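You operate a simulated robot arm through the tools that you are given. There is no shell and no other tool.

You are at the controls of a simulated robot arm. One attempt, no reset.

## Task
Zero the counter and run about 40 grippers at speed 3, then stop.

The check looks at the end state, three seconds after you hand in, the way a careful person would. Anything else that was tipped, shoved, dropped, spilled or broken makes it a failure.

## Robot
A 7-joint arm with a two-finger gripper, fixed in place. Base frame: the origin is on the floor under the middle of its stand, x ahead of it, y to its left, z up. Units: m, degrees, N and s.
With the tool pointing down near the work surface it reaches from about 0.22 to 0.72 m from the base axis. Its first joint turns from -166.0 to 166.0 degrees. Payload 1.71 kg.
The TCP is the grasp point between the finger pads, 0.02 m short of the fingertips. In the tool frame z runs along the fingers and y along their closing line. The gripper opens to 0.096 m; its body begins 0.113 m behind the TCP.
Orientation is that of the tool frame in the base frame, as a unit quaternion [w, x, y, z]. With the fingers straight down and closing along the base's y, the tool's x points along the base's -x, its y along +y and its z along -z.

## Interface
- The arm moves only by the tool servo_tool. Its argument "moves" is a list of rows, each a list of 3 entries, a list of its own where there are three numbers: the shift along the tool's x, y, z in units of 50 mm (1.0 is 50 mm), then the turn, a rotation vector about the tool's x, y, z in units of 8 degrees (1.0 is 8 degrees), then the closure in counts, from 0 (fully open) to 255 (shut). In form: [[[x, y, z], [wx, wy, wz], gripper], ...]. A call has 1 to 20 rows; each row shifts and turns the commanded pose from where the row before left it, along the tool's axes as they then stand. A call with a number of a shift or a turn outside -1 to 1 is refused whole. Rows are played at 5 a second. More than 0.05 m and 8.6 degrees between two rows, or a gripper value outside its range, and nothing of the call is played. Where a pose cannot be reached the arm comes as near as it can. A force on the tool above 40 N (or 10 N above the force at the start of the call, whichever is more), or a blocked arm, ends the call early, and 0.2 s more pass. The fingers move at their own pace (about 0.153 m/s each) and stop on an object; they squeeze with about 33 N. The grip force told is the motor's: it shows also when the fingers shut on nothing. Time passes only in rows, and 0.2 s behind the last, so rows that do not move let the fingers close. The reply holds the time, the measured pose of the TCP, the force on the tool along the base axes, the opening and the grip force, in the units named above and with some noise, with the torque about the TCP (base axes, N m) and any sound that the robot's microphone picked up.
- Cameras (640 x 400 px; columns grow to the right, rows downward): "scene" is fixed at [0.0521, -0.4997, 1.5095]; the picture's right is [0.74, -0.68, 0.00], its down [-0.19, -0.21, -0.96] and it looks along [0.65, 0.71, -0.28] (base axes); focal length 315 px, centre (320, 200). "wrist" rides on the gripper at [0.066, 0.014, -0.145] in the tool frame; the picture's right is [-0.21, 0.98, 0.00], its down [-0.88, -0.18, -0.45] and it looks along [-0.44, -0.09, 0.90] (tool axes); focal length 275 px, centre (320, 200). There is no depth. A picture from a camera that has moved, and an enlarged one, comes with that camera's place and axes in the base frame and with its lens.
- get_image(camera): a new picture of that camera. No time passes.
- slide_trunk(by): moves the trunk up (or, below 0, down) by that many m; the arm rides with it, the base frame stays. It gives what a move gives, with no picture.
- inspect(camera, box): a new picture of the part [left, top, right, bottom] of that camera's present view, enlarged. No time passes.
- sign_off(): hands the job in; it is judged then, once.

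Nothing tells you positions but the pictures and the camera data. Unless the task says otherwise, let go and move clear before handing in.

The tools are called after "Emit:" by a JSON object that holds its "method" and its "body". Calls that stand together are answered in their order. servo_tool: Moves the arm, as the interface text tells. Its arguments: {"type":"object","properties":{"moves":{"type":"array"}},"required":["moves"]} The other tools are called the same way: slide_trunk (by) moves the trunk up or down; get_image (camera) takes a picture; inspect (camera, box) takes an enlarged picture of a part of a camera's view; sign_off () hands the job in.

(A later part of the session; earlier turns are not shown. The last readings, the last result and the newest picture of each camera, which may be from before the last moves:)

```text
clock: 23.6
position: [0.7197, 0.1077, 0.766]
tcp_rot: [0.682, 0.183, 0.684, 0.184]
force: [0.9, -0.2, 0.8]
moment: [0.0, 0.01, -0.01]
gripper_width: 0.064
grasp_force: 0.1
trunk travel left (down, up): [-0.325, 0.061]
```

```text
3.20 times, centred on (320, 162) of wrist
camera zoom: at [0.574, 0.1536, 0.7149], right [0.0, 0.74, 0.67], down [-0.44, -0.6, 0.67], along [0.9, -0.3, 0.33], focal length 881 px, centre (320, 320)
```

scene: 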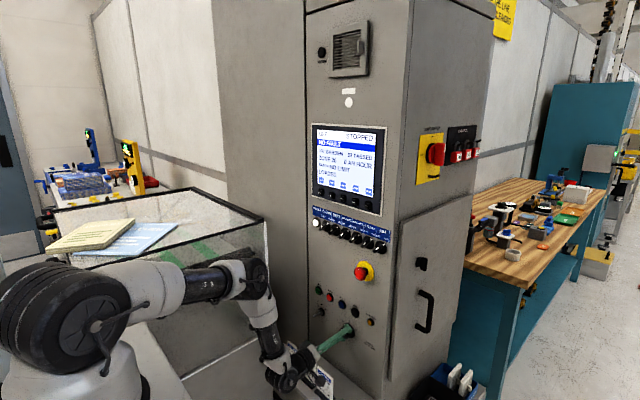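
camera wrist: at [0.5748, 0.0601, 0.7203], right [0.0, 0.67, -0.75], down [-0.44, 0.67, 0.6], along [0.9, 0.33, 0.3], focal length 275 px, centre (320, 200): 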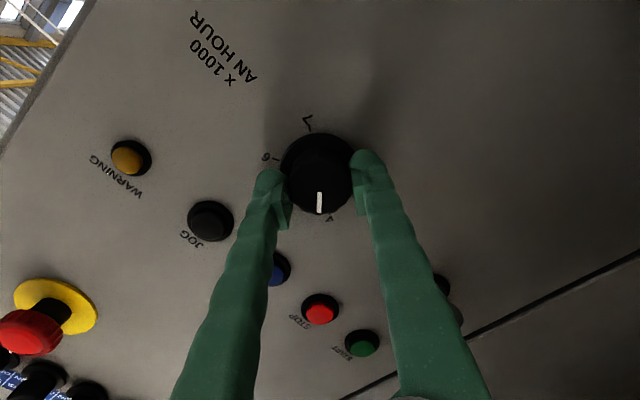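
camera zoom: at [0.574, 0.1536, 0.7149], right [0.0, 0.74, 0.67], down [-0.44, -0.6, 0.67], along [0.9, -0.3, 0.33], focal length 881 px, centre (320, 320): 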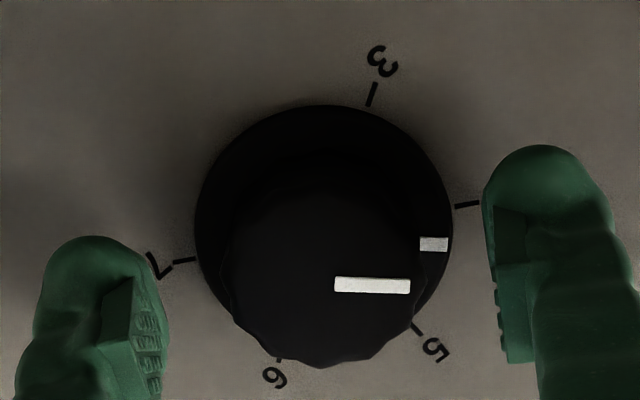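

The pointer is at about 4.28, so about 76.5° remains to reach 3. I'll nudge to centre, grip, and turn that amount.

Emit:
{"method": "servo_tool", "body": {"moves": [[[0.014, 0.016, 0], [0, 0, 0], 85], [[0, 0, 0], [0, 0, 0], 85], [[0, 0, 0], [0, 0, 0], 255], [[0, 0, 0], [0, 0, 0], 255], [[0, 0, 0], [0, 0, 0], 255]]}}

Emit:
{"method": "servo_tool", "body": {"moves": [[[0, 0, 0], [0, 0, -0.956], 255], [[0, 0, 0], [0, 0, -0.956], 255], [[0, 0, 0], [0, 0, -0.956], 255], [[0, 0, 0], [0, 0, -0.956], 255], [[0, 0, 0], [0, 0, -0.956], 255], [[0, 0, 0], [0, 0, -0.956], 255], [[0, 0, 0], [0, 0, -0.956], 255], [[0, 0, 0], [0, 0, -0.956], 255], [[0, 0, 0], [0, 0, -0.956], 255], [[0, 0, 0], [0, 0, -0.956], 255], [[0, 0, 0], [0, 0, 0], 255], [[0, 0, 0], [0, 0, 0], 255]]}}

Emit:
{"method": "inspect", "body": {"camera": "wrist", "box": [220, 100, 420, 225]}}

Emit:
{"method": "inspect", "body": {"camera": "scene", "box": [300, 110, 400, 220]}}

```text
clock: 24.8
position: [0.7196, 0.1104, 0.7635]
tcp_rot: [0.682, 0.184, 0.684, 0.183]
force: [0.7, -1.8, -0.2]
moment: [0.02, -0.01, -0.05]
gripper_width: 0.0363
grasp_force: 34.9
trunk travel left (down, up): [-0.325, 0.061]
```

```text
clock: 27.4
position: [0.7185, 0.1099, 0.7663]
tcp_rot: [0.648, -0.28, 0.65, -0.28]
force: [-5.5, -5.2, -7.5]
moment: [0.18, 0.14, -0.15]
gripper_width: 0.0365
grasp_force: 34.4
trunk travel left (down, up): [-0.325, 0.061]
```

```text
3.20 times, centred on (320, 162) of wrist
camera zoom: at [0.5743, 0.0719, 0.7101], right [0.0, 0.82, -0.57], down [-0.44, 0.51, 0.74], along [0.9, 0.25, 0.36], focal length 881 px, centre (320, 320)
```

zoom: 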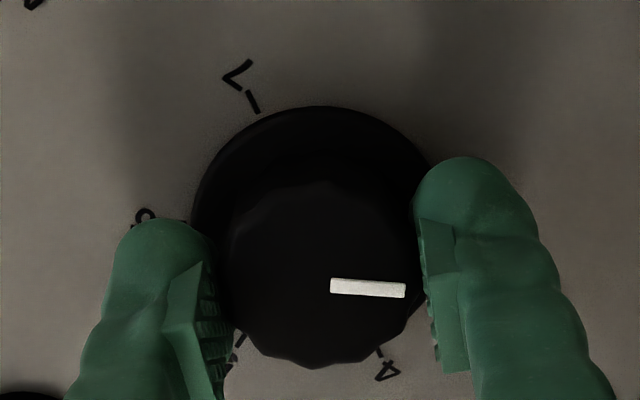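

```text
3.64 times, centred on (350, 165) of scene
camera zoom: at [0.0521, -0.4997, 1.5095], right [0.74, -0.68, 0.0], down [-0.19, -0.21, -0.96], along [0.65, 0.71, -0.28], focal length 1146 px, centre (211, 327)
```

zoom: 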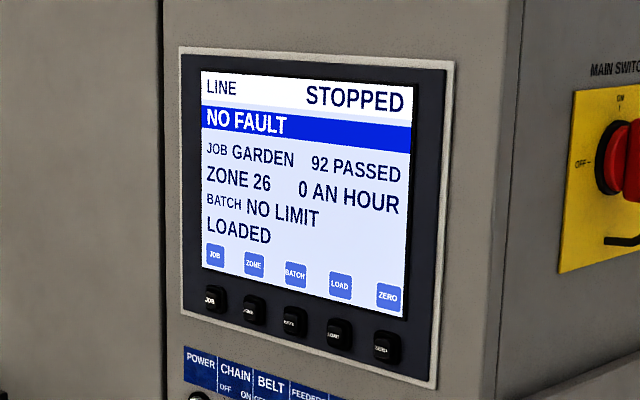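

I'll release and back off 60 mm to read the dial.

Emit:
{"method": "servo_tool", "body": {"moves": [[[0, 0, 0], [0, 0, 0], 69], [[0, 0, 0], [0, 0, 0], 69], [[0, 0, -0.4], [0, 0, 0], 69], [[0, 0, -0.4], [0, 0, 0], 69], [[0, 0, -0.4], [0, 0, 0], 69], [[0, 0, 0], [0, 0, 0], 69]]}}

Emit:
{"method": "inspect", "body": {"camera": "wrist", "box": [260, 90, 380, 190]}}

```text
clock: 28.8
position: [0.6595, 0.1113, 0.7662]
tcp_rot: [0.649, -0.28, 0.65, -0.278]
force: [0.2, -1.2, 0.2]
moment: [0.01, 0.01, -0.02]
gripper_width: 0.0698
grasp_force: 0.0
trunk travel left (down, up): [-0.325, 0.061]
```

```text
4.00 times, centred on (320, 140) of wrist
camera zoom: at [0.5148, 0.0731, 0.7099], right [0.0, 0.82, -0.57], down [-0.44, 0.51, 0.74], along [0.9, 0.25, 0.36], focal length 1101 px, centre (320, 440)
```

zoom: 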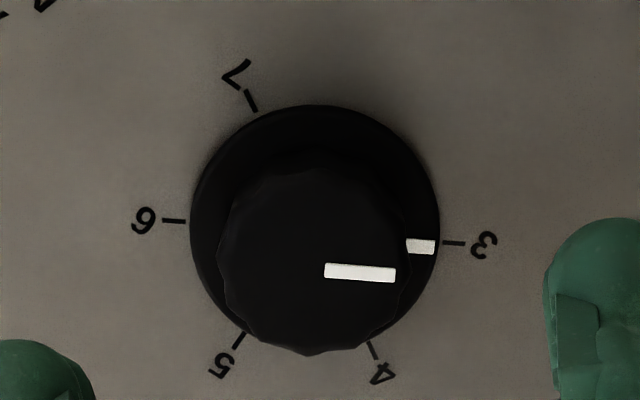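

The pointer is on 3 and the key on RUN. Next I'll retreat slightly, roll upright, close the fingers and rise to face the ZERO button (about y 0.038, z 1.244).

Emit:
{"method": "servo_tool", "body": {"moves": [[[0, 0, -0.13], [0, 0, 0.973], 69], [[0, 0, -0.13], [0, 0, 0.973], 69], [[0, 0, -0.13], [0, 0, 0.973], 69], [[0, 0, -0.13], [0, 0, 0.973], 69], [[0, 0, -0.13], [0, 0, 0.973], 255], [[0, 0, -0.13], [0, 0, 0.973], 255], [[0, 0, 0], [0, 0, 0], 255]]}}

Emit:
{"method": "servo_tool", "body": {"moves": [[[-0.956, -0.146, 0], [0, 0, 0], 255], [[-0.956, -0.146, 0], [0, 0, 0], 255], [[-0.956, -0.146, 0], [0, 0, 0], 255], [[-0.956, -0.146, 0], [0, 0, 0], 255], [[-0.956, -0.146, 0], [0, 0, 0], 255], [[-0.956, -0.146, 0], [0, 0, 0], 255], [[-0.956, -0.146, 0], [0, 0, 0], 255], [[-0.956, -0.146, 0], [0, 0, 0], 255], [[-0.956, -0.146, 0], [0, 0, 0], 255], [[-0.956, -0.146, 0], [0, 0, 0], 255], [[0, 0, 0], [0, 0, 0], 255]]}}

Emit:
{"method": "get_image", "body": {"camera": "wrist"}}

Emit:
{"method": "get_image", "body": {"camera": "scene"}}

Emit:
{"method": "inspect", "body": {"camera": "wrist", "box": [240, 60, 440, 185]}}

Emit:
{"method": "inspect", "body": {"camera": "scene", "box": [300, 280, 390, 350]}}

```text
clock: 30.4
position: [0.6203, 0.1102, 0.7662]
tcp_rot: [0.706, 0.002, 0.708, 0.001]
force: [-0.5, -0.4, 0.2]
moment: [0.01, 0.05, 0.04]
gripper_width: 0.0
grasp_force: 29.7
trunk travel left (down, up): [-0.325, 0.061]
```

```text
clock: 32.8
position: [0.6229, 0.0388, 1.2444]
tcp_rot: [0.706, 0.002, 0.709, 0.0]
force: [1.2, 0.6, -1.2]
moment: [-0.02, -0.03, -0.03]
gripper_width: 0.0001
grasp_force: 29.6
trunk travel left (down, up): [-0.325, 0.061]
```

```text
taken
camera wrist: at [0.4784, 0.0538, 1.1801], right [0.0, 0.98, 0.21], down [-0.44, -0.19, 0.88], along [0.9, -0.09, 0.43], focal length 275 px, centre (320, 200)
```

wrist: 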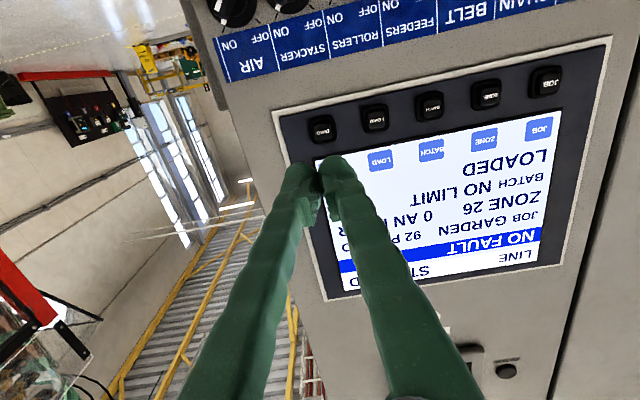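

```text
taken
```

scene: 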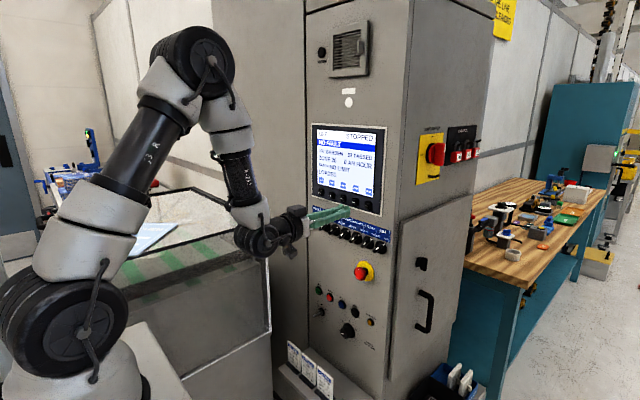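

```text
3.20 times, centred on (340, 122) of wrist
camera zoom: at [0.4784, 0.0538, 1.1801], right [0.0, 0.98, 0.21], down [-0.44, -0.19, 0.88], along [0.9, -0.09, 0.43], focal length 881 px, centre (256, 448)
```

zoom: 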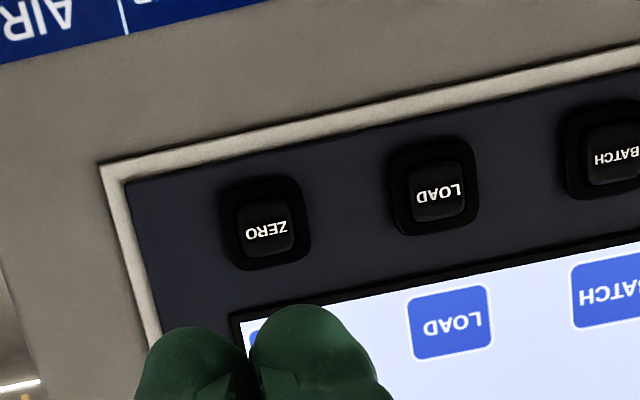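

```text
5.71 times, centred on (345, 315) of scene
camera zoom: at [0.0521, -0.4997, 1.5095], right [0.74, -0.68, 0.0], down [-0.19, -0.21, -0.96], along [0.65, 0.71, -0.28], focal length 1801 px, centre (177, -457)
```

zoom: 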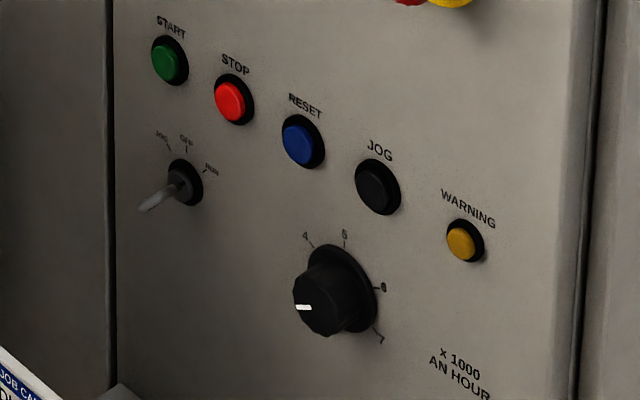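

The dial is confirmed at 3 in both views. ZERO is at about y 0.0435, z 1.235 and its cap is only about 16 mm wide, so I'll press with one fingertip. I'll offset the tool so the +y finger lines up, and approach to about 15 mm short.

Emit:
{"method": "servo_tool", "body": {"moves": [[[0.178, -0.126, 0], [0, 0, 0], 255], [[0, 0, 0.5], [0, 0, 0], 255], [[0, 0, 0.5], [0, 0, 0], 255], [[0, 0, 0.5], [0, 0, 0], 255], [[0, 0, 0], [0, 0, 0], 255]]}}

Emit:
{"method": "get_image", "body": {"camera": "wrist"}}

Emit:
{"method": "inspect", "body": {"camera": "scene", "box": [330, 180, 400, 230]}}

Emit:
{"method": "inspect", "body": {"camera": "wrist", "box": [260, 100, 400, 200]}}

```text
clock: 34.0
position: [0.6985, 0.0305, 1.2357]
tcp_rot: [0.707, 0.001, 0.708, 0.0]
force: [0.6, -0.2, 0.5]
moment: [0.0, -0.03, 0.0]
gripper_width: 0.0001
grasp_force: 29.4
trunk travel left (down, up): [-0.325, 0.061]
```

```text
taken
camera wrist: at [0.5542, 0.0452, 1.1697], right [0.0, 0.98, 0.21], down [-0.44, -0.19, 0.88], along [0.9, -0.09, 0.43], focal length 275 px, centre (320, 200)
```

wrist: 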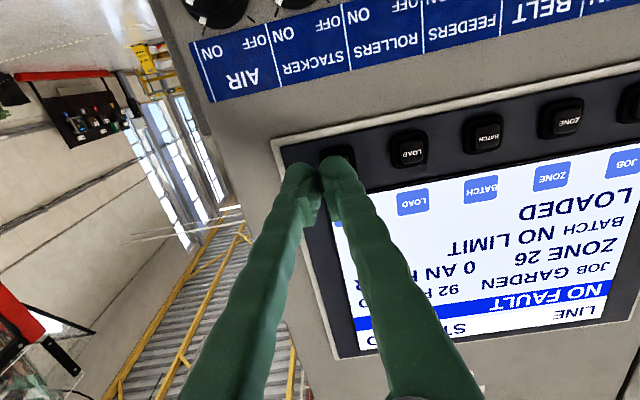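

```text
8.00 times, centred on (365, 205) of scene
camera zoom: at [0.0521, -0.4997, 1.5095], right [0.74, -0.68, 0.0], down [-0.19, -0.21, -0.96], along [0.65, 0.71, -0.28], focal length 2521 px, centre (-40, 160)
```

zoom: 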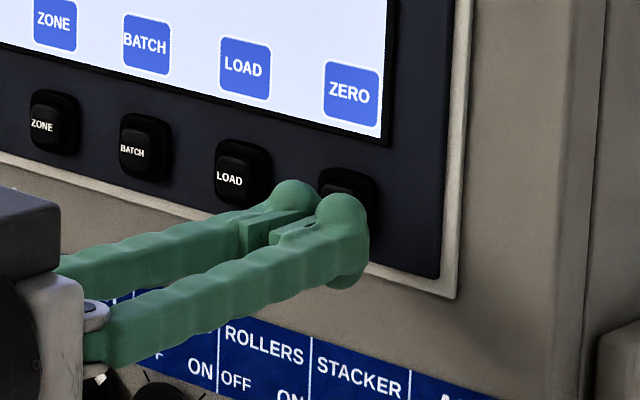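

```text
4.00 times, centred on (330, 150) of wrist
camera zoom: at [0.5542, 0.0452, 1.1697], right [0.0, 0.98, 0.21], down [-0.44, -0.19, 0.88], along [0.9, -0.09, 0.43], focal length 1101 px, centre (280, 400)
```

zoom: 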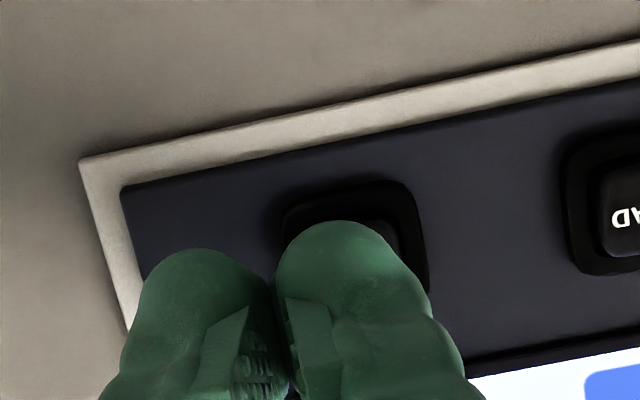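

The fingertip is nearly aligned; I'll shift about 2.5 mm toward +y and 1.5 mm down. Then I'll creep forward in small steps until contact.

Emit:
{"method": "servo_tool", "body": {"moves": [[[0.03, 0.05, 0.04], [0, 0, 0], 255], [[0, 0, 0.04], [0, 0, 0], 255], [[0, 0, 0.04], [0, 0, 0], 255], [[0, 0, 0.04], [0, 0, 0], 255], [[0, 0, 0], [0, 0, 0], 255]]}}

Emit:
{"method": "inspect", "body": {"camera": "wrist", "box": [260, 100, 400, 200]}}

Emit:
{"method": "inspect", "body": {"camera": "scene", "box": [310, 120, 400, 230]}}

```text
clock: 35.2
position: [0.7055, 0.0318, 1.2342]
tcp_rot: [0.707, 0.001, 0.708, 0.0]
force: [0.2, 0.0, 0.0]
moment: [0.03, 0.02, 0.0]
gripper_width: 0.0
grasp_force: 29.3
trunk travel left (down, up): [-0.325, 0.061]
```

```text
4.00 times, centred on (330, 150) of wrist
camera zoom: at [0.5604, 0.0463, 1.1682], right [0.0, 0.98, 0.21], down [-0.44, -0.19, 0.88], along [0.9, -0.09, 0.43], focal length 1101 px, centre (280, 400)
```

zoom: 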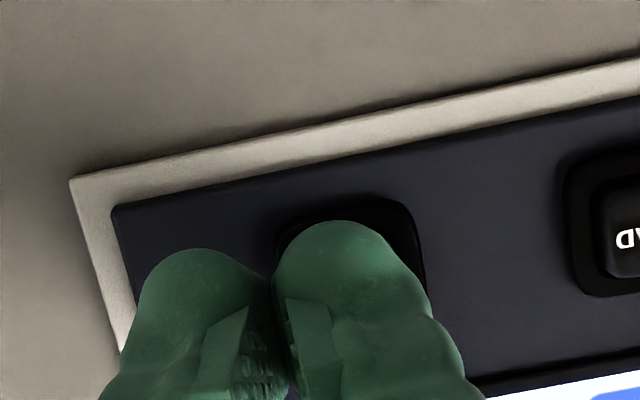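

```text
3.64 times, centred on (355, 175) of scene
camera zoom: at [0.0521, -0.4997, 1.5095], right [0.74, -0.68, 0.0], down [-0.19, -0.21, -0.96], along [0.65, 0.71, -0.28], focal length 1146 px, centre (193, 291)
```

zoom: 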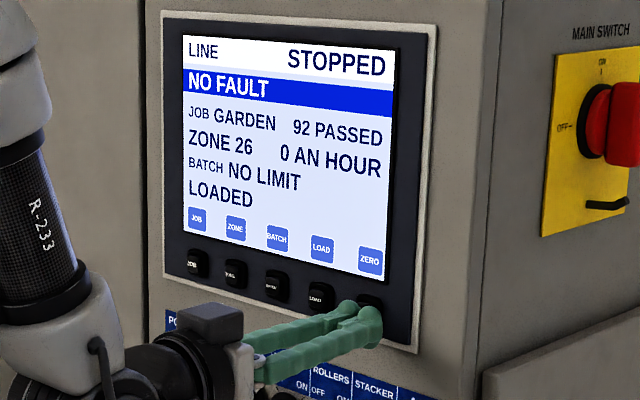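

No contact yet and aligned well. Continuing in small steps.

Emit:
{"method": "servo_tool", "body": {"moves": [[[0, 0, 0.04], [0, 0, 0], 255], [[0, 0, 0.04], [0, 0, 0], 255], [[0, 0, 0], [0, 0, 0], 255]]}}

Emit:
{"method": "inspect", "body": {"camera": "scene", "box": [310, 120, 400, 230]}}

```text
clock: 36.0
position: [0.7088, 0.033, 1.234]
tcp_rot: [0.706, 0.001, 0.708, 0.001]
force: [0.0, -0.2, -0.2]
moment: [0.01, -0.01, 0.0]
gripper_width: 0.0
grasp_force: 29.3
trunk travel left (down, up): [-0.325, 0.061]
```

```text
3.64 times, centred on (355, 175) of scene
camera zoom: at [0.0521, -0.4997, 1.5095], right [0.74, -0.68, 0.0], down [-0.19, -0.21, -0.96], along [0.65, 0.71, -0.28], focal length 1146 px, centre (193, 291)
```

zoom: 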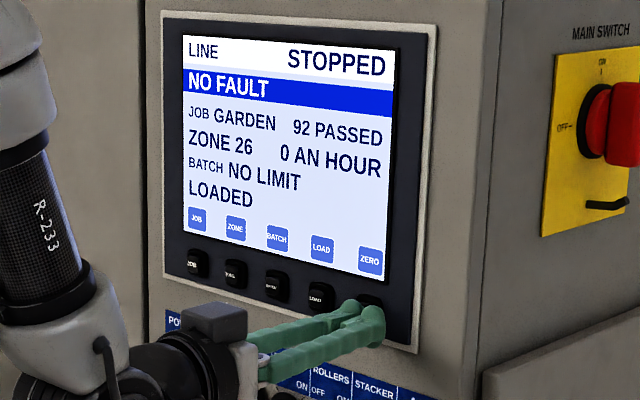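

Emit:
{"method": "servo_tool", "body": {"moves": [[[0, 0, 0.04], [0, 0, 0], 255], [[0, 0, 0.04], [0, 0, 0], 255], [[0, 0, 0], [0, 0, 0], 255]]}}

Emit:
{"method": "inspect", "body": {"camera": "scene", "box": [310, 120, 400, 230]}}

```text
clock: 36.8
position: [0.7136, 0.0322, 1.2333]
tcp_rot: [0.706, 0.002, 0.708, 0.0]
force: [-0.3, -0.3, -0.4]
moment: [0.01, -0.02, 0.03]
gripper_width: 0.0
grasp_force: 29.5
trunk travel left (down, up): [-0.325, 0.061]
```

```text
3.64 times, centred on (355, 175) of scene
camera zoom: at [0.0521, -0.4997, 1.5095], right [0.74, -0.68, 0.0], down [-0.19, -0.21, -0.96], along [0.65, 0.71, -0.28], focal length 1146 px, centre (193, 291)
```

zoom: 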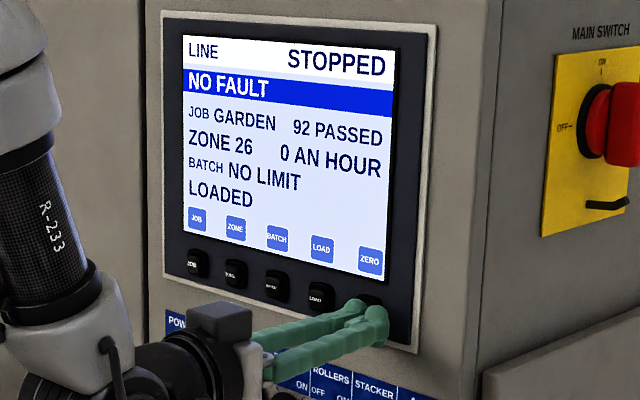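

Still free, with the tip at about x 0.733. Continuing.

Emit:
{"method": "servo_tool", "body": {"moves": [[[0, 0, 0.04], [0, 0, 0], 255], [[0, 0, 0.03], [0, 0, 0], 255], [[0, 0, 0], [0, 0, 0], 255]]}}

Emit:
{"method": "inspect", "body": {"camera": "scene", "box": [310, 120, 400, 230]}}

Emit:
{"method": "inspect", "body": {"camera": "wrist", "box": [260, 100, 400, 200]}}

```text
clock: 37.6
position: [0.7158, 0.0323, 1.2331]
tcp_rot: [0.706, 0.001, 0.708, 0.001]
force: [-0.5, -0.2, 0.5]
moment: [-0.02, 0.0, 0.02]
gripper_width: 0.0001
grasp_force: 29.8
trunk travel left (down, up): [-0.325, 0.061]
```

```text
3.64 times, centred on (355, 175) of scene
camera zoom: at [0.0521, -0.4997, 1.5095], right [0.74, -0.68, 0.0], down [-0.19, -0.21, -0.96], along [0.65, 0.71, -0.28], focal length 1146 px, centre (193, 291)
```

zoom: 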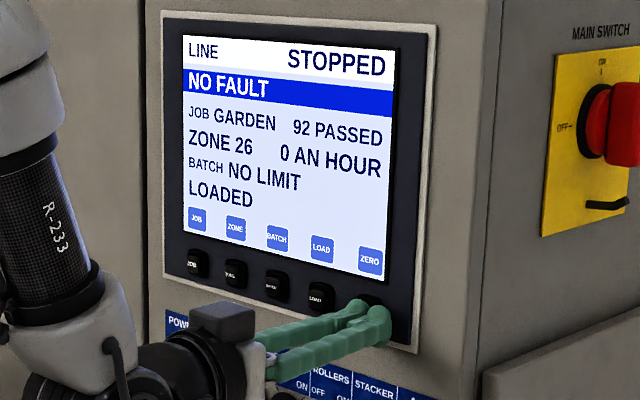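

```text
4.00 times, centred on (330, 150) of wrist
camera zoom: at [0.5713, 0.0461, 1.1668], right [0.0, 0.98, 0.21], down [-0.44, -0.19, 0.88], along [0.9, -0.09, 0.43], focal length 1101 px, centre (280, 400)
```

zoom: 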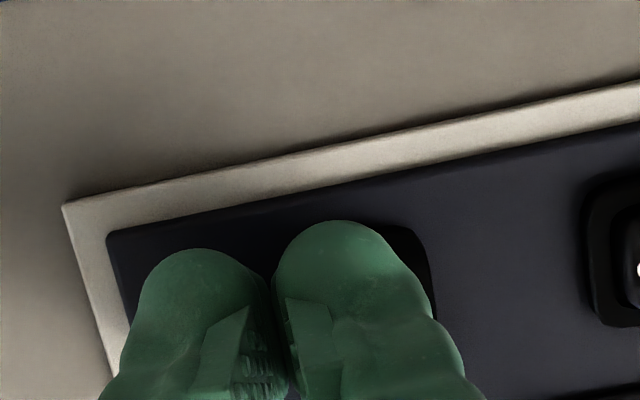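

Emit:
{"method": "servo_tool", "body": {"moves": [[[0, 0.04, 0.03], [0, 0, 0], 255], [[0, 0, 0.03], [0, 0, 0], 255], [[0, 0, 0], [0, 0, 0], 255]]}}

Emit:
{"method": "inspect", "body": {"camera": "scene", "box": [310, 120, 400, 230]}}

Emit:
{"method": "inspect", "body": {"camera": "scene", "box": [340, 190, 390, 225]}}

```text
clock: 38.4
position: [0.719, 0.0331, 1.2325]
tcp_rot: [0.706, 0.001, 0.708, 0.001]
force: [-2.4, -0.9, -1.2]
moment: [0.02, 0.04, 0.02]
gripper_width: 0.0
grasp_force: 29.6
trunk travel left (down, up): [-0.325, 0.061]
heard: click
```

```text
3.64 times, centred on (355, 175) of scene
camera zoom: at [0.0521, -0.4997, 1.5095], right [0.74, -0.68, 0.0], down [-0.19, -0.21, -0.96], along [0.65, 0.71, -0.28], focal length 1146 px, centre (193, 291)
```

zoom: 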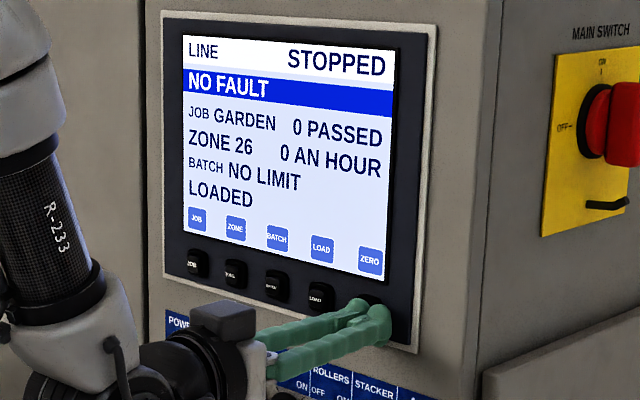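

```text
11.43 times, centred on (365, 208) of scene
camera zoom: at [0.0521, -0.4997, 1.5095], right [0.74, -0.68, 0.0], down [-0.19, -0.21, -0.96], along [0.65, 0.71, -0.28], focal length 3602 px, centre (-194, 114)
```

zoom: 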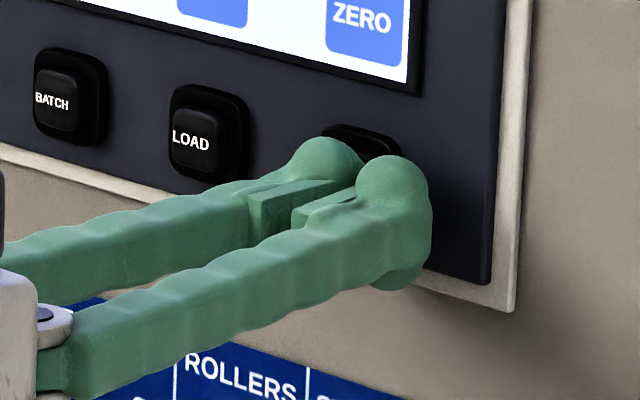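

The counter now reads 0 PASSED. I'll back off straight, then go down and left to face START (about y 0.254, z 0.866).

Emit:
{"method": "servo_tool", "body": {"moves": [[[0, 0, -0.5], [0, 0, 0], 255], [[0, 0, -0.75], [0, 0, 0], 255], [[0, 0, -0.75], [0, 0, 0], 255], [[0.813, 0.465, 0], [0, 0, 0], 255], [[0.813, 0.465, 0], [0, 0, 0], 255], [[0.813, 0.465, 0], [0, 0, 0], 255], [[0.813, 0.465, 0], [0, 0, 0], 255], [[0.813, 0.465, 0], [0, 0, 0], 255], [[0.813, 0.465, 0], [0, 0, 0], 255], [[0.813, 0.465, 0], [0, 0, 0], 255], [[0.813, 0.465, 0], [0, 0, 0], 255], [[0.813, 0.465, 0], [0, 0, 0], 255], [[0, 0, 0], [0, 0, 0], 255]]}}

Emit:
{"method": "get_image", "body": {"camera": "wrist"}}

Emit:
{"method": "get_image", "body": {"camera": "scene"}}

Emit:
{"method": "inspect", "body": {"camera": "wrist", "box": [240, 60, 440, 185]}}

Emit:
{"method": "inspect", "body": {"camera": "scene", "box": [300, 110, 400, 220]}}

```text
clock: 41.2
position: [0.6175, 0.2434, 0.8626]
tcp_rot: [0.706, 0.0, 0.708, 0.001]
force: [0.3, -0.1, 0.2]
moment: [0.03, 0.03, -0.02]
gripper_width: 0.0
grasp_force: 28.9
trunk travel left (down, up): [-0.325, 0.061]
```

```text
taken
camera wrist: at [0.4712, 0.2575, 0.7973], right [0.0, 0.98, 0.21], down [-0.44, -0.19, 0.88], along [0.9, -0.09, 0.43], focal length 275 px, centre (320, 200)
```

wrist: 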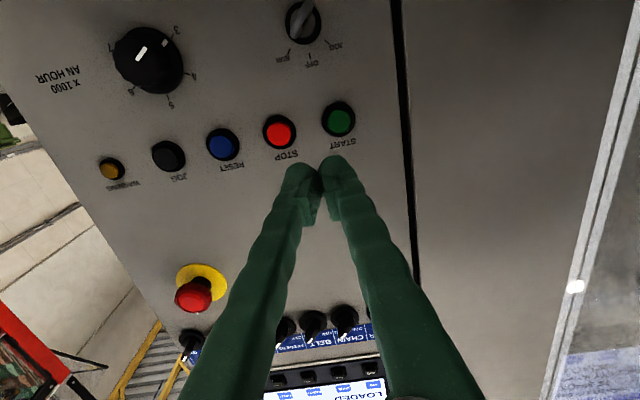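

```text
taken
```

scene: 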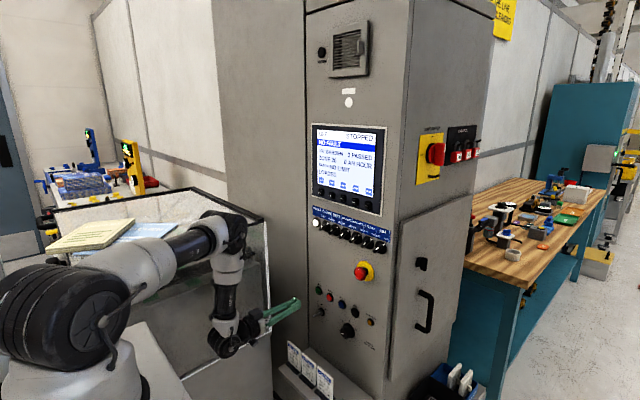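

```text
3.20 times, centred on (340, 122) of wrist
camera zoom: at [0.4712, 0.2575, 0.7973], right [0.0, 0.98, 0.21], down [-0.44, -0.19, 0.88], along [0.9, -0.09, 0.43], focal length 881 px, centre (256, 448)
```

zoom: 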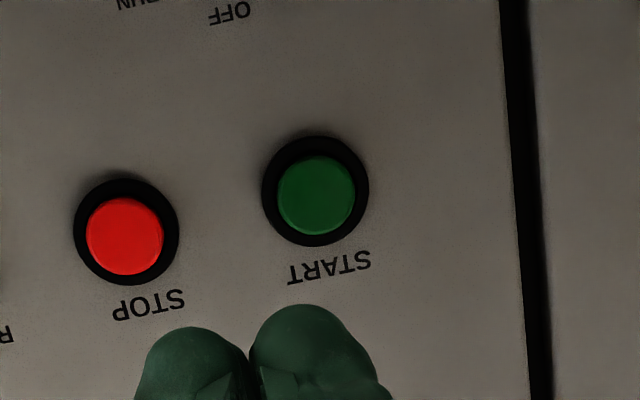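

```text
3.64 times, centred on (350, 165) of scene
camera zoom: at [0.0521, -0.4997, 1.5095], right [0.74, -0.68, 0.0], down [-0.19, -0.21, -0.96], along [0.65, 0.71, -0.28], focal length 1146 px, centre (211, 327)
```

zoom: 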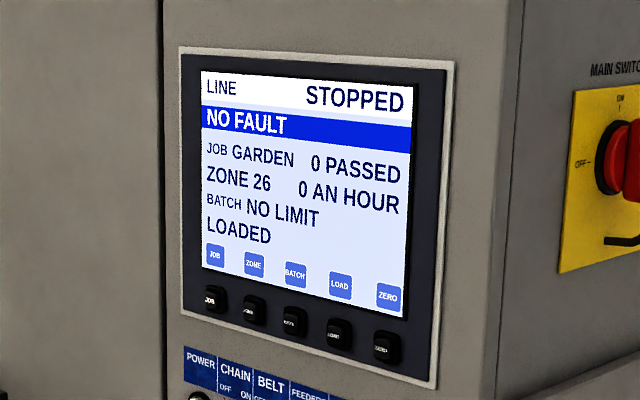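

Counter reads 0 and I still see the screen. The wrist view puts START at about y 0.264, z 0.848 and STOP at about y 0.206, z 0.848. I'll line up the +y fingertip with START, stopping about 15 mm short.

Emit:
{"method": "servo_tool", "body": {"moves": [[[0.292, 0.192, 0], [0, 0, 0], 255], [[0, 0, 0.5], [0, 0, 0], 255], [[0, 0, 0.5], [0, 0, 0], 255], [[0, 0, 0.5], [0, 0, 0], 255], [[0, 0, 0], [0, 0, 0], 255]]}}

Emit:
{"method": "inspect", "body": {"camera": "wrist", "box": [240, 80, 440, 205]}}

Emit:
{"method": "inspect", "body": {"camera": "scene", "box": [200, 200, 400, 330]}}

```text
clock: 42.4
position: [0.6953, 0.2555, 0.8547]
tcp_rot: [0.707, 0.0, 0.707, 0.001]
force: [-0.6, 0.9, -1.2]
moment: [0.04, 0.03, 0.02]
gripper_width: 0.0
grasp_force: 29.7
trunk travel left (down, up): [-0.325, 0.061]
```

```text
3.20 times, centred on (340, 142) of wrist
camera zoom: at [0.549, 0.2692, 0.7881], right [0.0, 0.98, 0.21], down [-0.44, -0.19, 0.88], along [0.9, -0.09, 0.43], focal length 881 px, centre (256, 384)
```

zoom: 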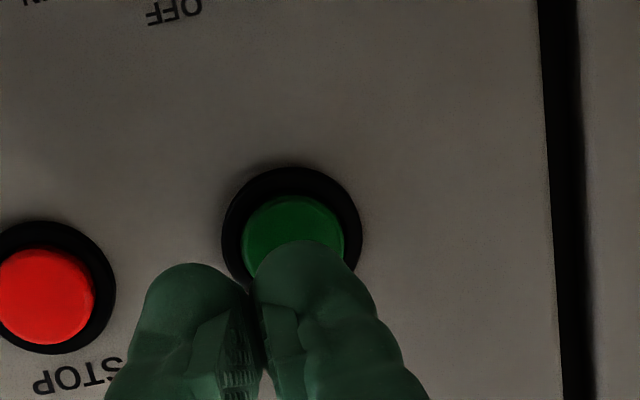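

```text
3.08 times, centred on (300, 265) of scene
camera zoom: at [0.0521, -0.4997, 1.5095], right [0.74, -0.68, 0.0], down [-0.19, -0.21, -0.96], along [0.65, 0.71, -0.28], focal length 970 px, centre (382, 0)
```

zoom: 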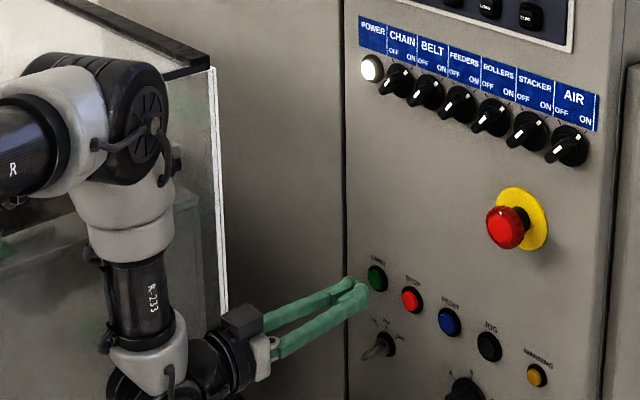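

The fingertip sits about 8 mm high, so I'll shift down and forward a little and check again.

Emit:
{"method": "servo_tool", "body": {"moves": [[[0.156, -0.022, 0.1], [0, 0, 0], 255], [[0, 0, 0], [0, 0, 0], 255], [[0, 0, 0], [0, 0, 0], 255]]}}

Emit:
{"method": "inspect", "body": {"camera": "wrist", "box": [240, 80, 440, 205]}}

Emit:
{"method": "inspect", "body": {"camera": "scene", "box": [290, 270, 360, 320]}}

```text
clock: 43.2
position: [0.6997, 0.2534, 0.846]
tcp_rot: [0.706, 0.001, 0.708, 0.001]
force: [-0.2, -0.9, 0.4]
moment: [0.04, 0.0, 0.02]
gripper_width: 0.0
grasp_force: 29.7
trunk travel left (down, up): [-0.325, 0.061]
```

```text
3.20 times, centred on (340, 142) of wrist
camera zoom: at [0.5542, 0.267, 0.7811], right [0.0, 0.98, 0.21], down [-0.44, -0.19, 0.88], along [0.9, -0.09, 0.43], focal length 881 px, centre (256, 384)
```

zoom: 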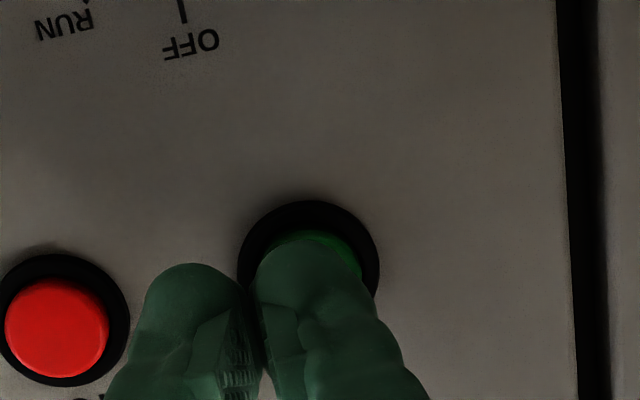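

```text
8.00 times, centred on (325, 295) of scene
camera zoom: at [0.0521, -0.4997, 1.5095], right [0.74, -0.68, 0.0], down [-0.19, -0.21, -0.96], along [0.65, 0.71, -0.28], focal length 2521 px, centre (280, -560)
```

zoom: 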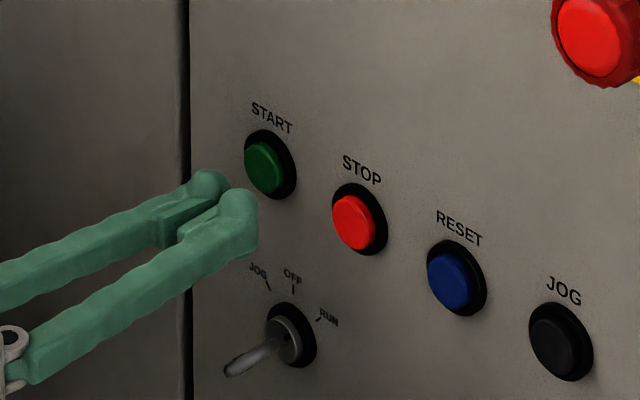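

Aligned with START. Creeping forward to press it.

Emit:
{"method": "servo_tool", "body": {"moves": [[[0, 0, 0.05], [0, 0, 0], 255], [[0, 0, 0.05], [0, 0, 0], 255], [[0, 0, 0.05], [0, 0, 0], 255], [[0, 0, 0], [0, 0, 0], 255]]}}

Emit:
{"method": "inspect", "body": {"camera": "scene", "box": [300, 110, 400, 220]}}

```text
clock: 44.2
position: [0.7063, 0.2525, 0.8459]
tcp_rot: [0.707, 0.001, 0.708, 0.0]
force: [0.2, 0.9, 0.2]
moment: [0.04, 0.01, -0.02]
gripper_width: 0.0003
grasp_force: 29.6
trunk travel left (down, up): [-0.325, 0.061]
```

```text
3.64 times, centred on (350, 165) of scene
camera zoom: at [0.0521, -0.4997, 1.5095], right [0.74, -0.68, 0.0], down [-0.19, -0.21, -0.96], along [0.65, 0.71, -0.28], focal length 1146 px, centre (211, 327)
```

zoom: 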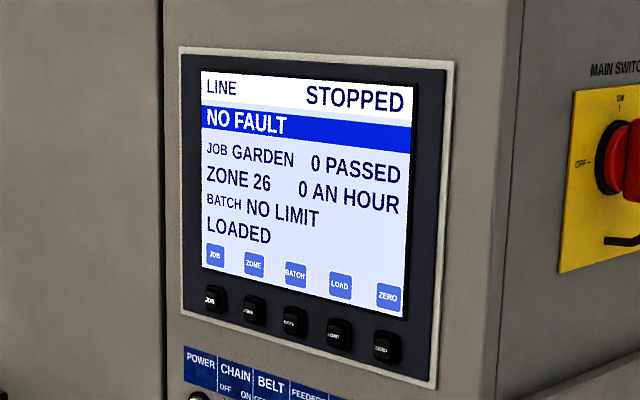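

Emit:
{"method": "servo_tool", "body": {"moves": [[[0, 0, 0.05], [0, 0, 0], 255], [[0, 0, 0.05], [0, 0, 0], 255], [[0, 0, 0], [0, 0, 0], 255]]}}

Emit:
{"method": "inspect", "body": {"camera": "scene", "box": [300, 110, 400, 220]}}

```text
clock: 45.0
position: [0.712, 0.2532, 0.8465]
tcp_rot: [0.706, 0.001, 0.708, 0.001]
force: [-0.2, 0.2, 0.8]
moment: [-0.03, -0.02, -0.03]
gripper_width: 0.0002
grasp_force: 29.4
trunk travel left (down, up): [-0.325, 0.061]
```

```text
3.64 times, centred on (350, 165) of scene
camera zoom: at [0.0521, -0.4997, 1.5095], right [0.74, -0.68, 0.0], down [-0.19, -0.21, -0.96], along [0.65, 0.71, -0.28], focal length 1146 px, centre (211, 327)
```

zoom: 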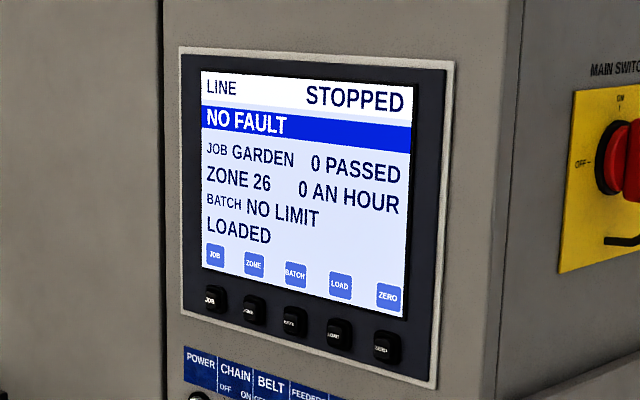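

Tip at about x 0.732 and no contact yet. Continuing in 2 mm steps.

Emit:
{"method": "servo_tool", "body": {"moves": [[[0, 0, 0.04], [0, 0, 0], 255], [[0, 0, 0.04], [0, 0, 0], 255], [[0, 0, 0], [0, 0, 0], 255]]}}

Emit:
{"method": "inspect", "body": {"camera": "scene", "box": [300, 110, 400, 220]}}

Emit:
{"method": "inspect", "body": {"camera": "scene", "box": [290, 270, 390, 340]}}

```text
clock: 45.8
position: [0.7148, 0.2524, 0.8453]
tcp_rot: [0.706, 0.001, 0.708, 0.0]
force: [-0.4, 0.0, 0.2]
moment: [0.03, 0.04, -0.03]
gripper_width: 0.0001
grasp_force: 29.7
trunk travel left (down, up): [-0.325, 0.061]
```

```text
3.64 times, centred on (350, 165) of scene
camera zoom: at [0.0521, -0.4997, 1.5095], right [0.74, -0.68, 0.0], down [-0.19, -0.21, -0.96], along [0.65, 0.71, -0.28], focal length 1146 px, centre (211, 327)
```

zoom: 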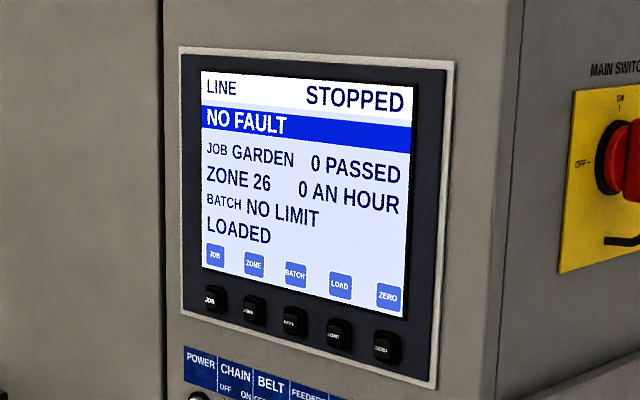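

```text
5.71 times, centred on (340, 305) of scene
camera zoom: at [0.0521, -0.4997, 1.5095], right [0.74, -0.68, 0.0], down [-0.19, -0.21, -0.96], along [0.65, 0.71, -0.28], focal length 1801 px, centre (206, -400)
```

zoom: 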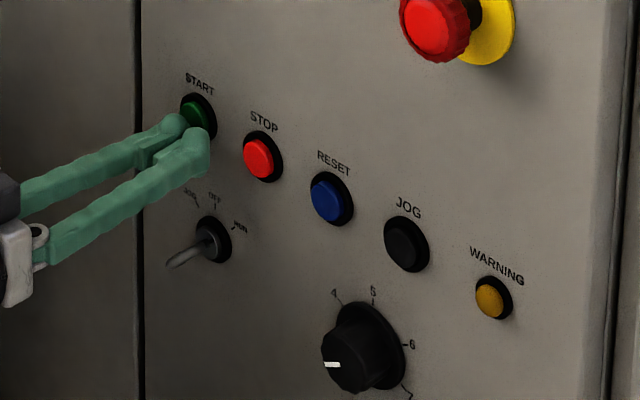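

Emit:
{"method": "servo_tool", "body": {"moves": [[[0, 0, 0.05], [0, 0, 0], 255], [[0, 0, 0.05], [0, 0, 0], 255], [[0, 0, 0], [0, 0, 0], 255]]}}

Emit:
{"method": "inspect", "body": {"camera": "scene", "box": [300, 110, 400, 220]}}

Emit:
{"method": "inspect", "body": {"camera": "scene", "box": [290, 270, 390, 340]}}

```text
clock: 46.6
position: [0.7195, 0.2534, 0.8457]
tcp_rot: [0.706, 0.001, 0.708, 0.0]
force: [0.8, 0.3, -0.3]
moment: [0.02, 0.0, 0.03]
gripper_width: 0.0001
grasp_force: 29.1
trunk travel left (down, up): [-0.325, 0.061]
```

```text
3.64 times, centred on (350, 165) of scene
camera zoom: at [0.0521, -0.4997, 1.5095], right [0.74, -0.68, 0.0], down [-0.19, -0.21, -0.96], along [0.65, 0.71, -0.28], focal length 1146 px, centre (211, 327)
```

zoom: 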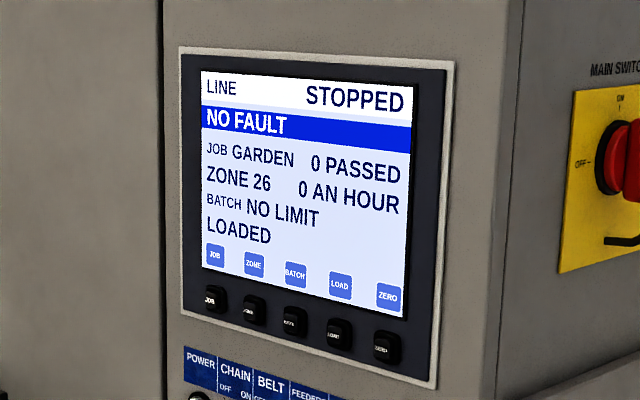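

```text
5.71 times, centred on (340, 305) of scene
camera zoom: at [0.0521, -0.4997, 1.5095], right [0.74, -0.68, 0.0], down [-0.19, -0.21, -0.96], along [0.65, 0.71, -0.28], focal length 1801 px, centre (206, -400)
```

zoom: 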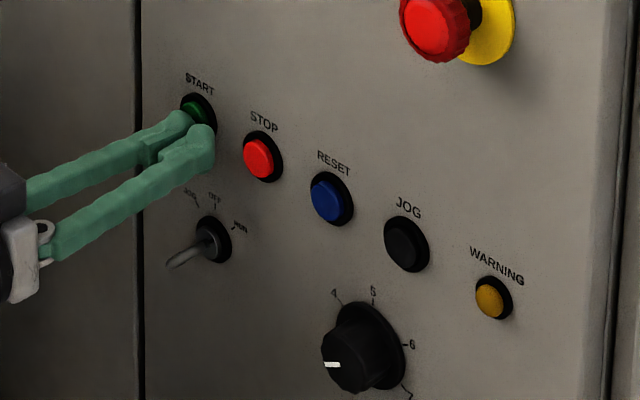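

Emit:
{"method": "servo_tool", "body": {"moves": [[[0, 0, 0.04], [0, 0, 0], 255], [[0, 0, 0.03], [0, 0, 0], 255], [[0, 0, 0], [0, 0, 0], 255]]}}

Emit:
{"method": "inspect", "body": {"camera": "scene", "box": [300, 110, 400, 220]}}

Emit:
{"method": "inspect", "body": {"camera": "wrist", "box": [240, 80, 440, 205]}}

```text
clock: 47.4
position: [0.7233, 0.2525, 0.8459]
tcp_rot: [0.706, 0.0, 0.708, 0.001]
force: [-1.9, -1.2, -0.7]
moment: [0.0, 0.01, 0.02]
gripper_width: 0.0001
grasp_force: 29.9
trunk travel left (down, up): [-0.325, 0.061]
heard: click
```

```text
3.64 times, centred on (350, 165) of scene
camera zoom: at [0.0521, -0.4997, 1.5095], right [0.74, -0.68, 0.0], down [-0.19, -0.21, -0.96], along [0.65, 0.71, -0.28], focal length 1146 px, centre (211, 327)
```

zoom: 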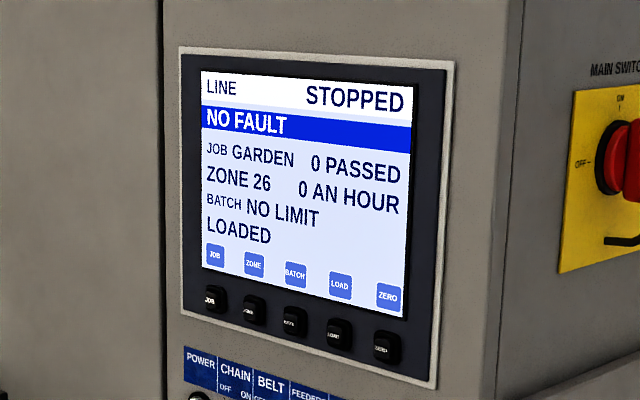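

```text
3.20 times, centred on (340, 142) of wrist
camera zoom: at [0.5784, 0.2671, 0.78], right [0.0, 0.98, 0.21], down [-0.44, -0.19, 0.88], along [0.9, -0.09, 0.43], focal length 881 px, centre (256, 384)
```

zoom: 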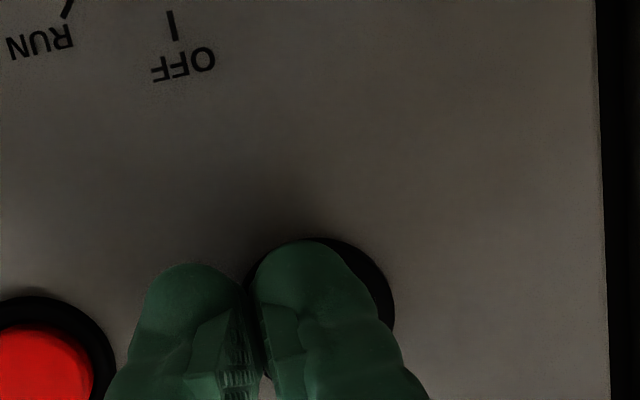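

A click was heard on START. I'll hold briefly and watch for the start warning.

Emit:
{"method": "servo_tool", "body": {"moves": [[[0, 0, 0], [0, 0, 0], 255]]}}

Emit:
{"method": "inspect", "body": {"camera": "scene", "box": [300, 110, 400, 220]}}

Emit:
{"method": "inspect", "body": {"camera": "scene", "box": [290, 270, 390, 340]}}

```text
clock: 47.8
position: [0.7228, 0.2529, 0.8452]
tcp_rot: [0.706, 0.001, 0.708, 0.001]
force: [-2.6, -0.9, -1.0]
moment: [0.03, 0.0, 0.03]
gripper_width: 0.0
grasp_force: 29.3
trunk travel left (down, up): [-0.325, 0.061]
```

```text
3.64 times, centred on (350, 165) of scene
camera zoom: at [0.0521, -0.4997, 1.5095], right [0.74, -0.68, 0.0], down [-0.19, -0.21, -0.96], along [0.65, 0.71, -0.28], focal length 1146 px, centre (211, 327)
```

zoom: 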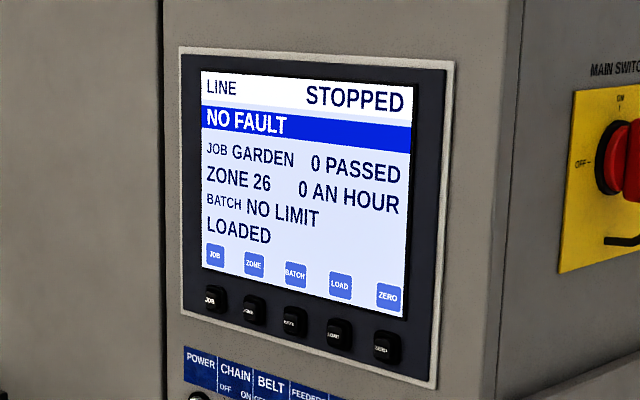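

```text
5.71 times, centred on (340, 305) of scene
camera zoom: at [0.0521, -0.4997, 1.5095], right [0.74, -0.68, 0.0], down [-0.19, -0.21, -0.96], along [0.65, 0.71, -0.28], focal length 1801 px, centre (206, -400)
```

zoom: 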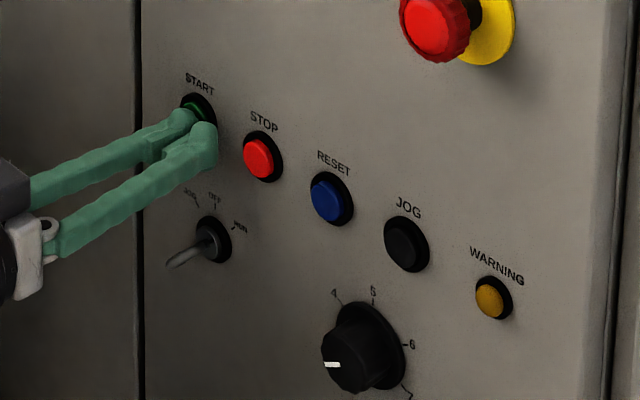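

Nothing yet, so I'll hold a bit longer before changing anything.

Emit:
{"method": "servo_tool", "body": {"moves": [[[0, 0, 0], [0, 0, 0], 255], [[0, 0, 0], [0, 0, 0], 255], [[0, 0, 0], [0, 0, 0], 255], [[0, 0, 0], [0, 0, 0], 255]]}}

Emit:
{"method": "inspect", "body": {"camera": "scene", "box": [300, 110, 400, 220]}}

Emit:
{"method": "inspect", "body": {"camera": "scene", "box": [290, 270, 390, 340]}}

```text
clock: 48.8
position: [0.7236, 0.2534, 0.8456]
tcp_rot: [0.706, 0.001, 0.708, 0.001]
force: [-2.7, -0.2, -0.6]
moment: [0.02, 0.02, 0.04]
gripper_width: 0.0
grasp_force: 29.6
trunk travel left (down, up): [-0.325, 0.061]
```

```text
3.64 times, centred on (350, 165) of scene
camera zoom: at [0.0521, -0.4997, 1.5095], right [0.74, -0.68, 0.0], down [-0.19, -0.21, -0.96], along [0.65, 0.71, -0.28], focal length 1146 px, centre (211, 327)
```

zoom: 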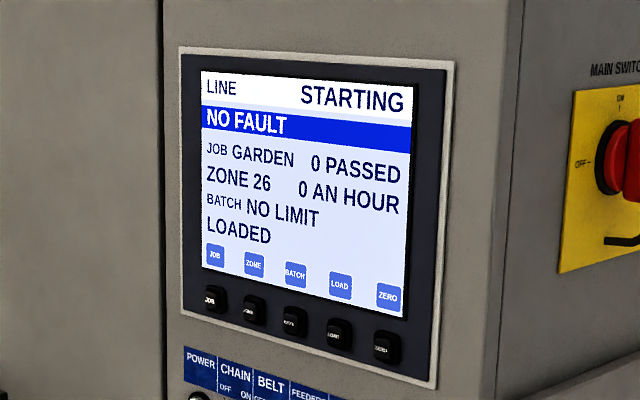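

```text
5.71 times, centred on (340, 305) of scene
camera zoom: at [0.0521, -0.4997, 1.5095], right [0.74, -0.68, 0.0], down [-0.19, -0.21, -0.96], along [0.65, 0.71, -0.28], focal length 1801 px, centre (206, -400)
```

zoom: 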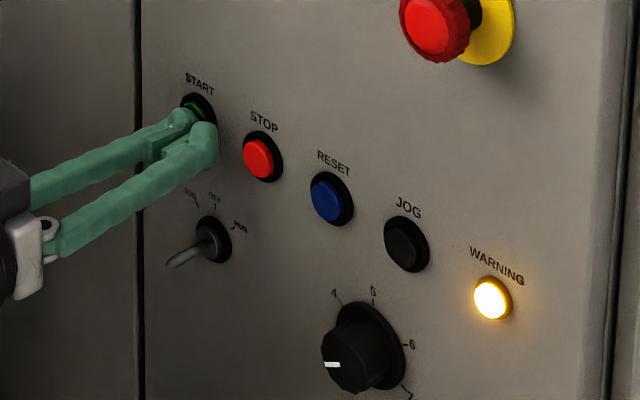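

The screen says STARTING and the warning lamp is lit, so START needed a hold. I'll keep holding a moment longer.

Emit:
{"method": "servo_tool", "body": {"moves": [[[0, 0, 0], [0, 0, 0], 255], [[0, 0, 0], [0, 0, 0], 255], [[0, 0, 0], [0, 0, 0], 255], [[0, 0, 0], [0, 0, 0], 255]]}}

Emit:
{"method": "inspect", "body": {"camera": "scene", "box": [300, 110, 400, 220]}}

Emit:
{"method": "inspect", "body": {"camera": "scene", "box": [290, 270, 390, 340]}}

```text
clock: 49.8
position: [0.723, 0.2529, 0.8459]
tcp_rot: [0.706, 0.002, 0.708, 0.001]
force: [-2.4, 0.2, -0.7]
moment: [0.02, -0.01, 0.01]
gripper_width: 0.0
grasp_force: 29.9
trunk travel left (down, up): [-0.325, 0.061]
```

```text
3.64 times, centred on (350, 165) of scene
camera zoom: at [0.0521, -0.4997, 1.5095], right [0.74, -0.68, 0.0], down [-0.19, -0.21, -0.96], along [0.65, 0.71, -0.28], focal length 1146 px, centre (211, 327)
```

zoom: 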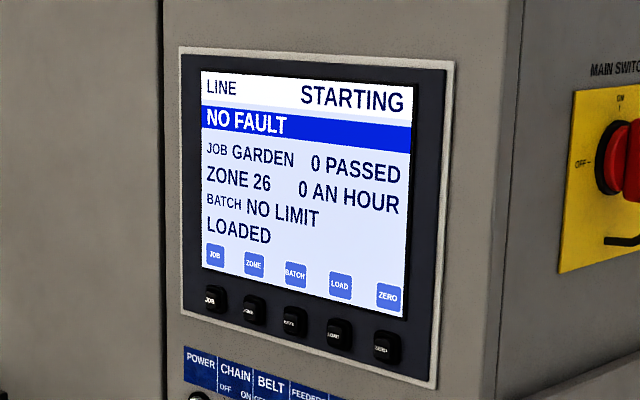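

```text
5.71 times, centred on (340, 305) of scene
camera zoom: at [0.0521, -0.4997, 1.5095], right [0.74, -0.68, 0.0], down [-0.19, -0.21, -0.96], along [0.65, 0.71, -0.28], focal length 1801 px, centre (206, -400)
```

zoom: 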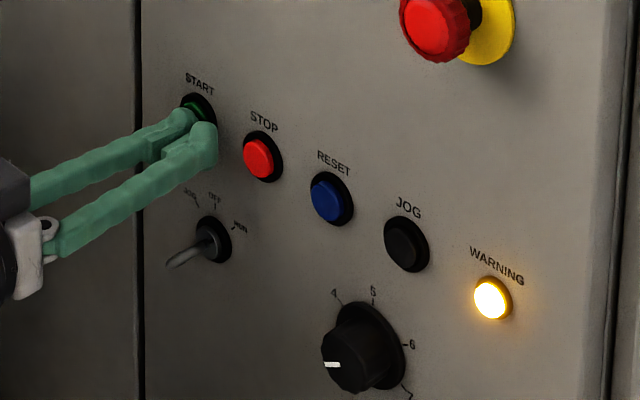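

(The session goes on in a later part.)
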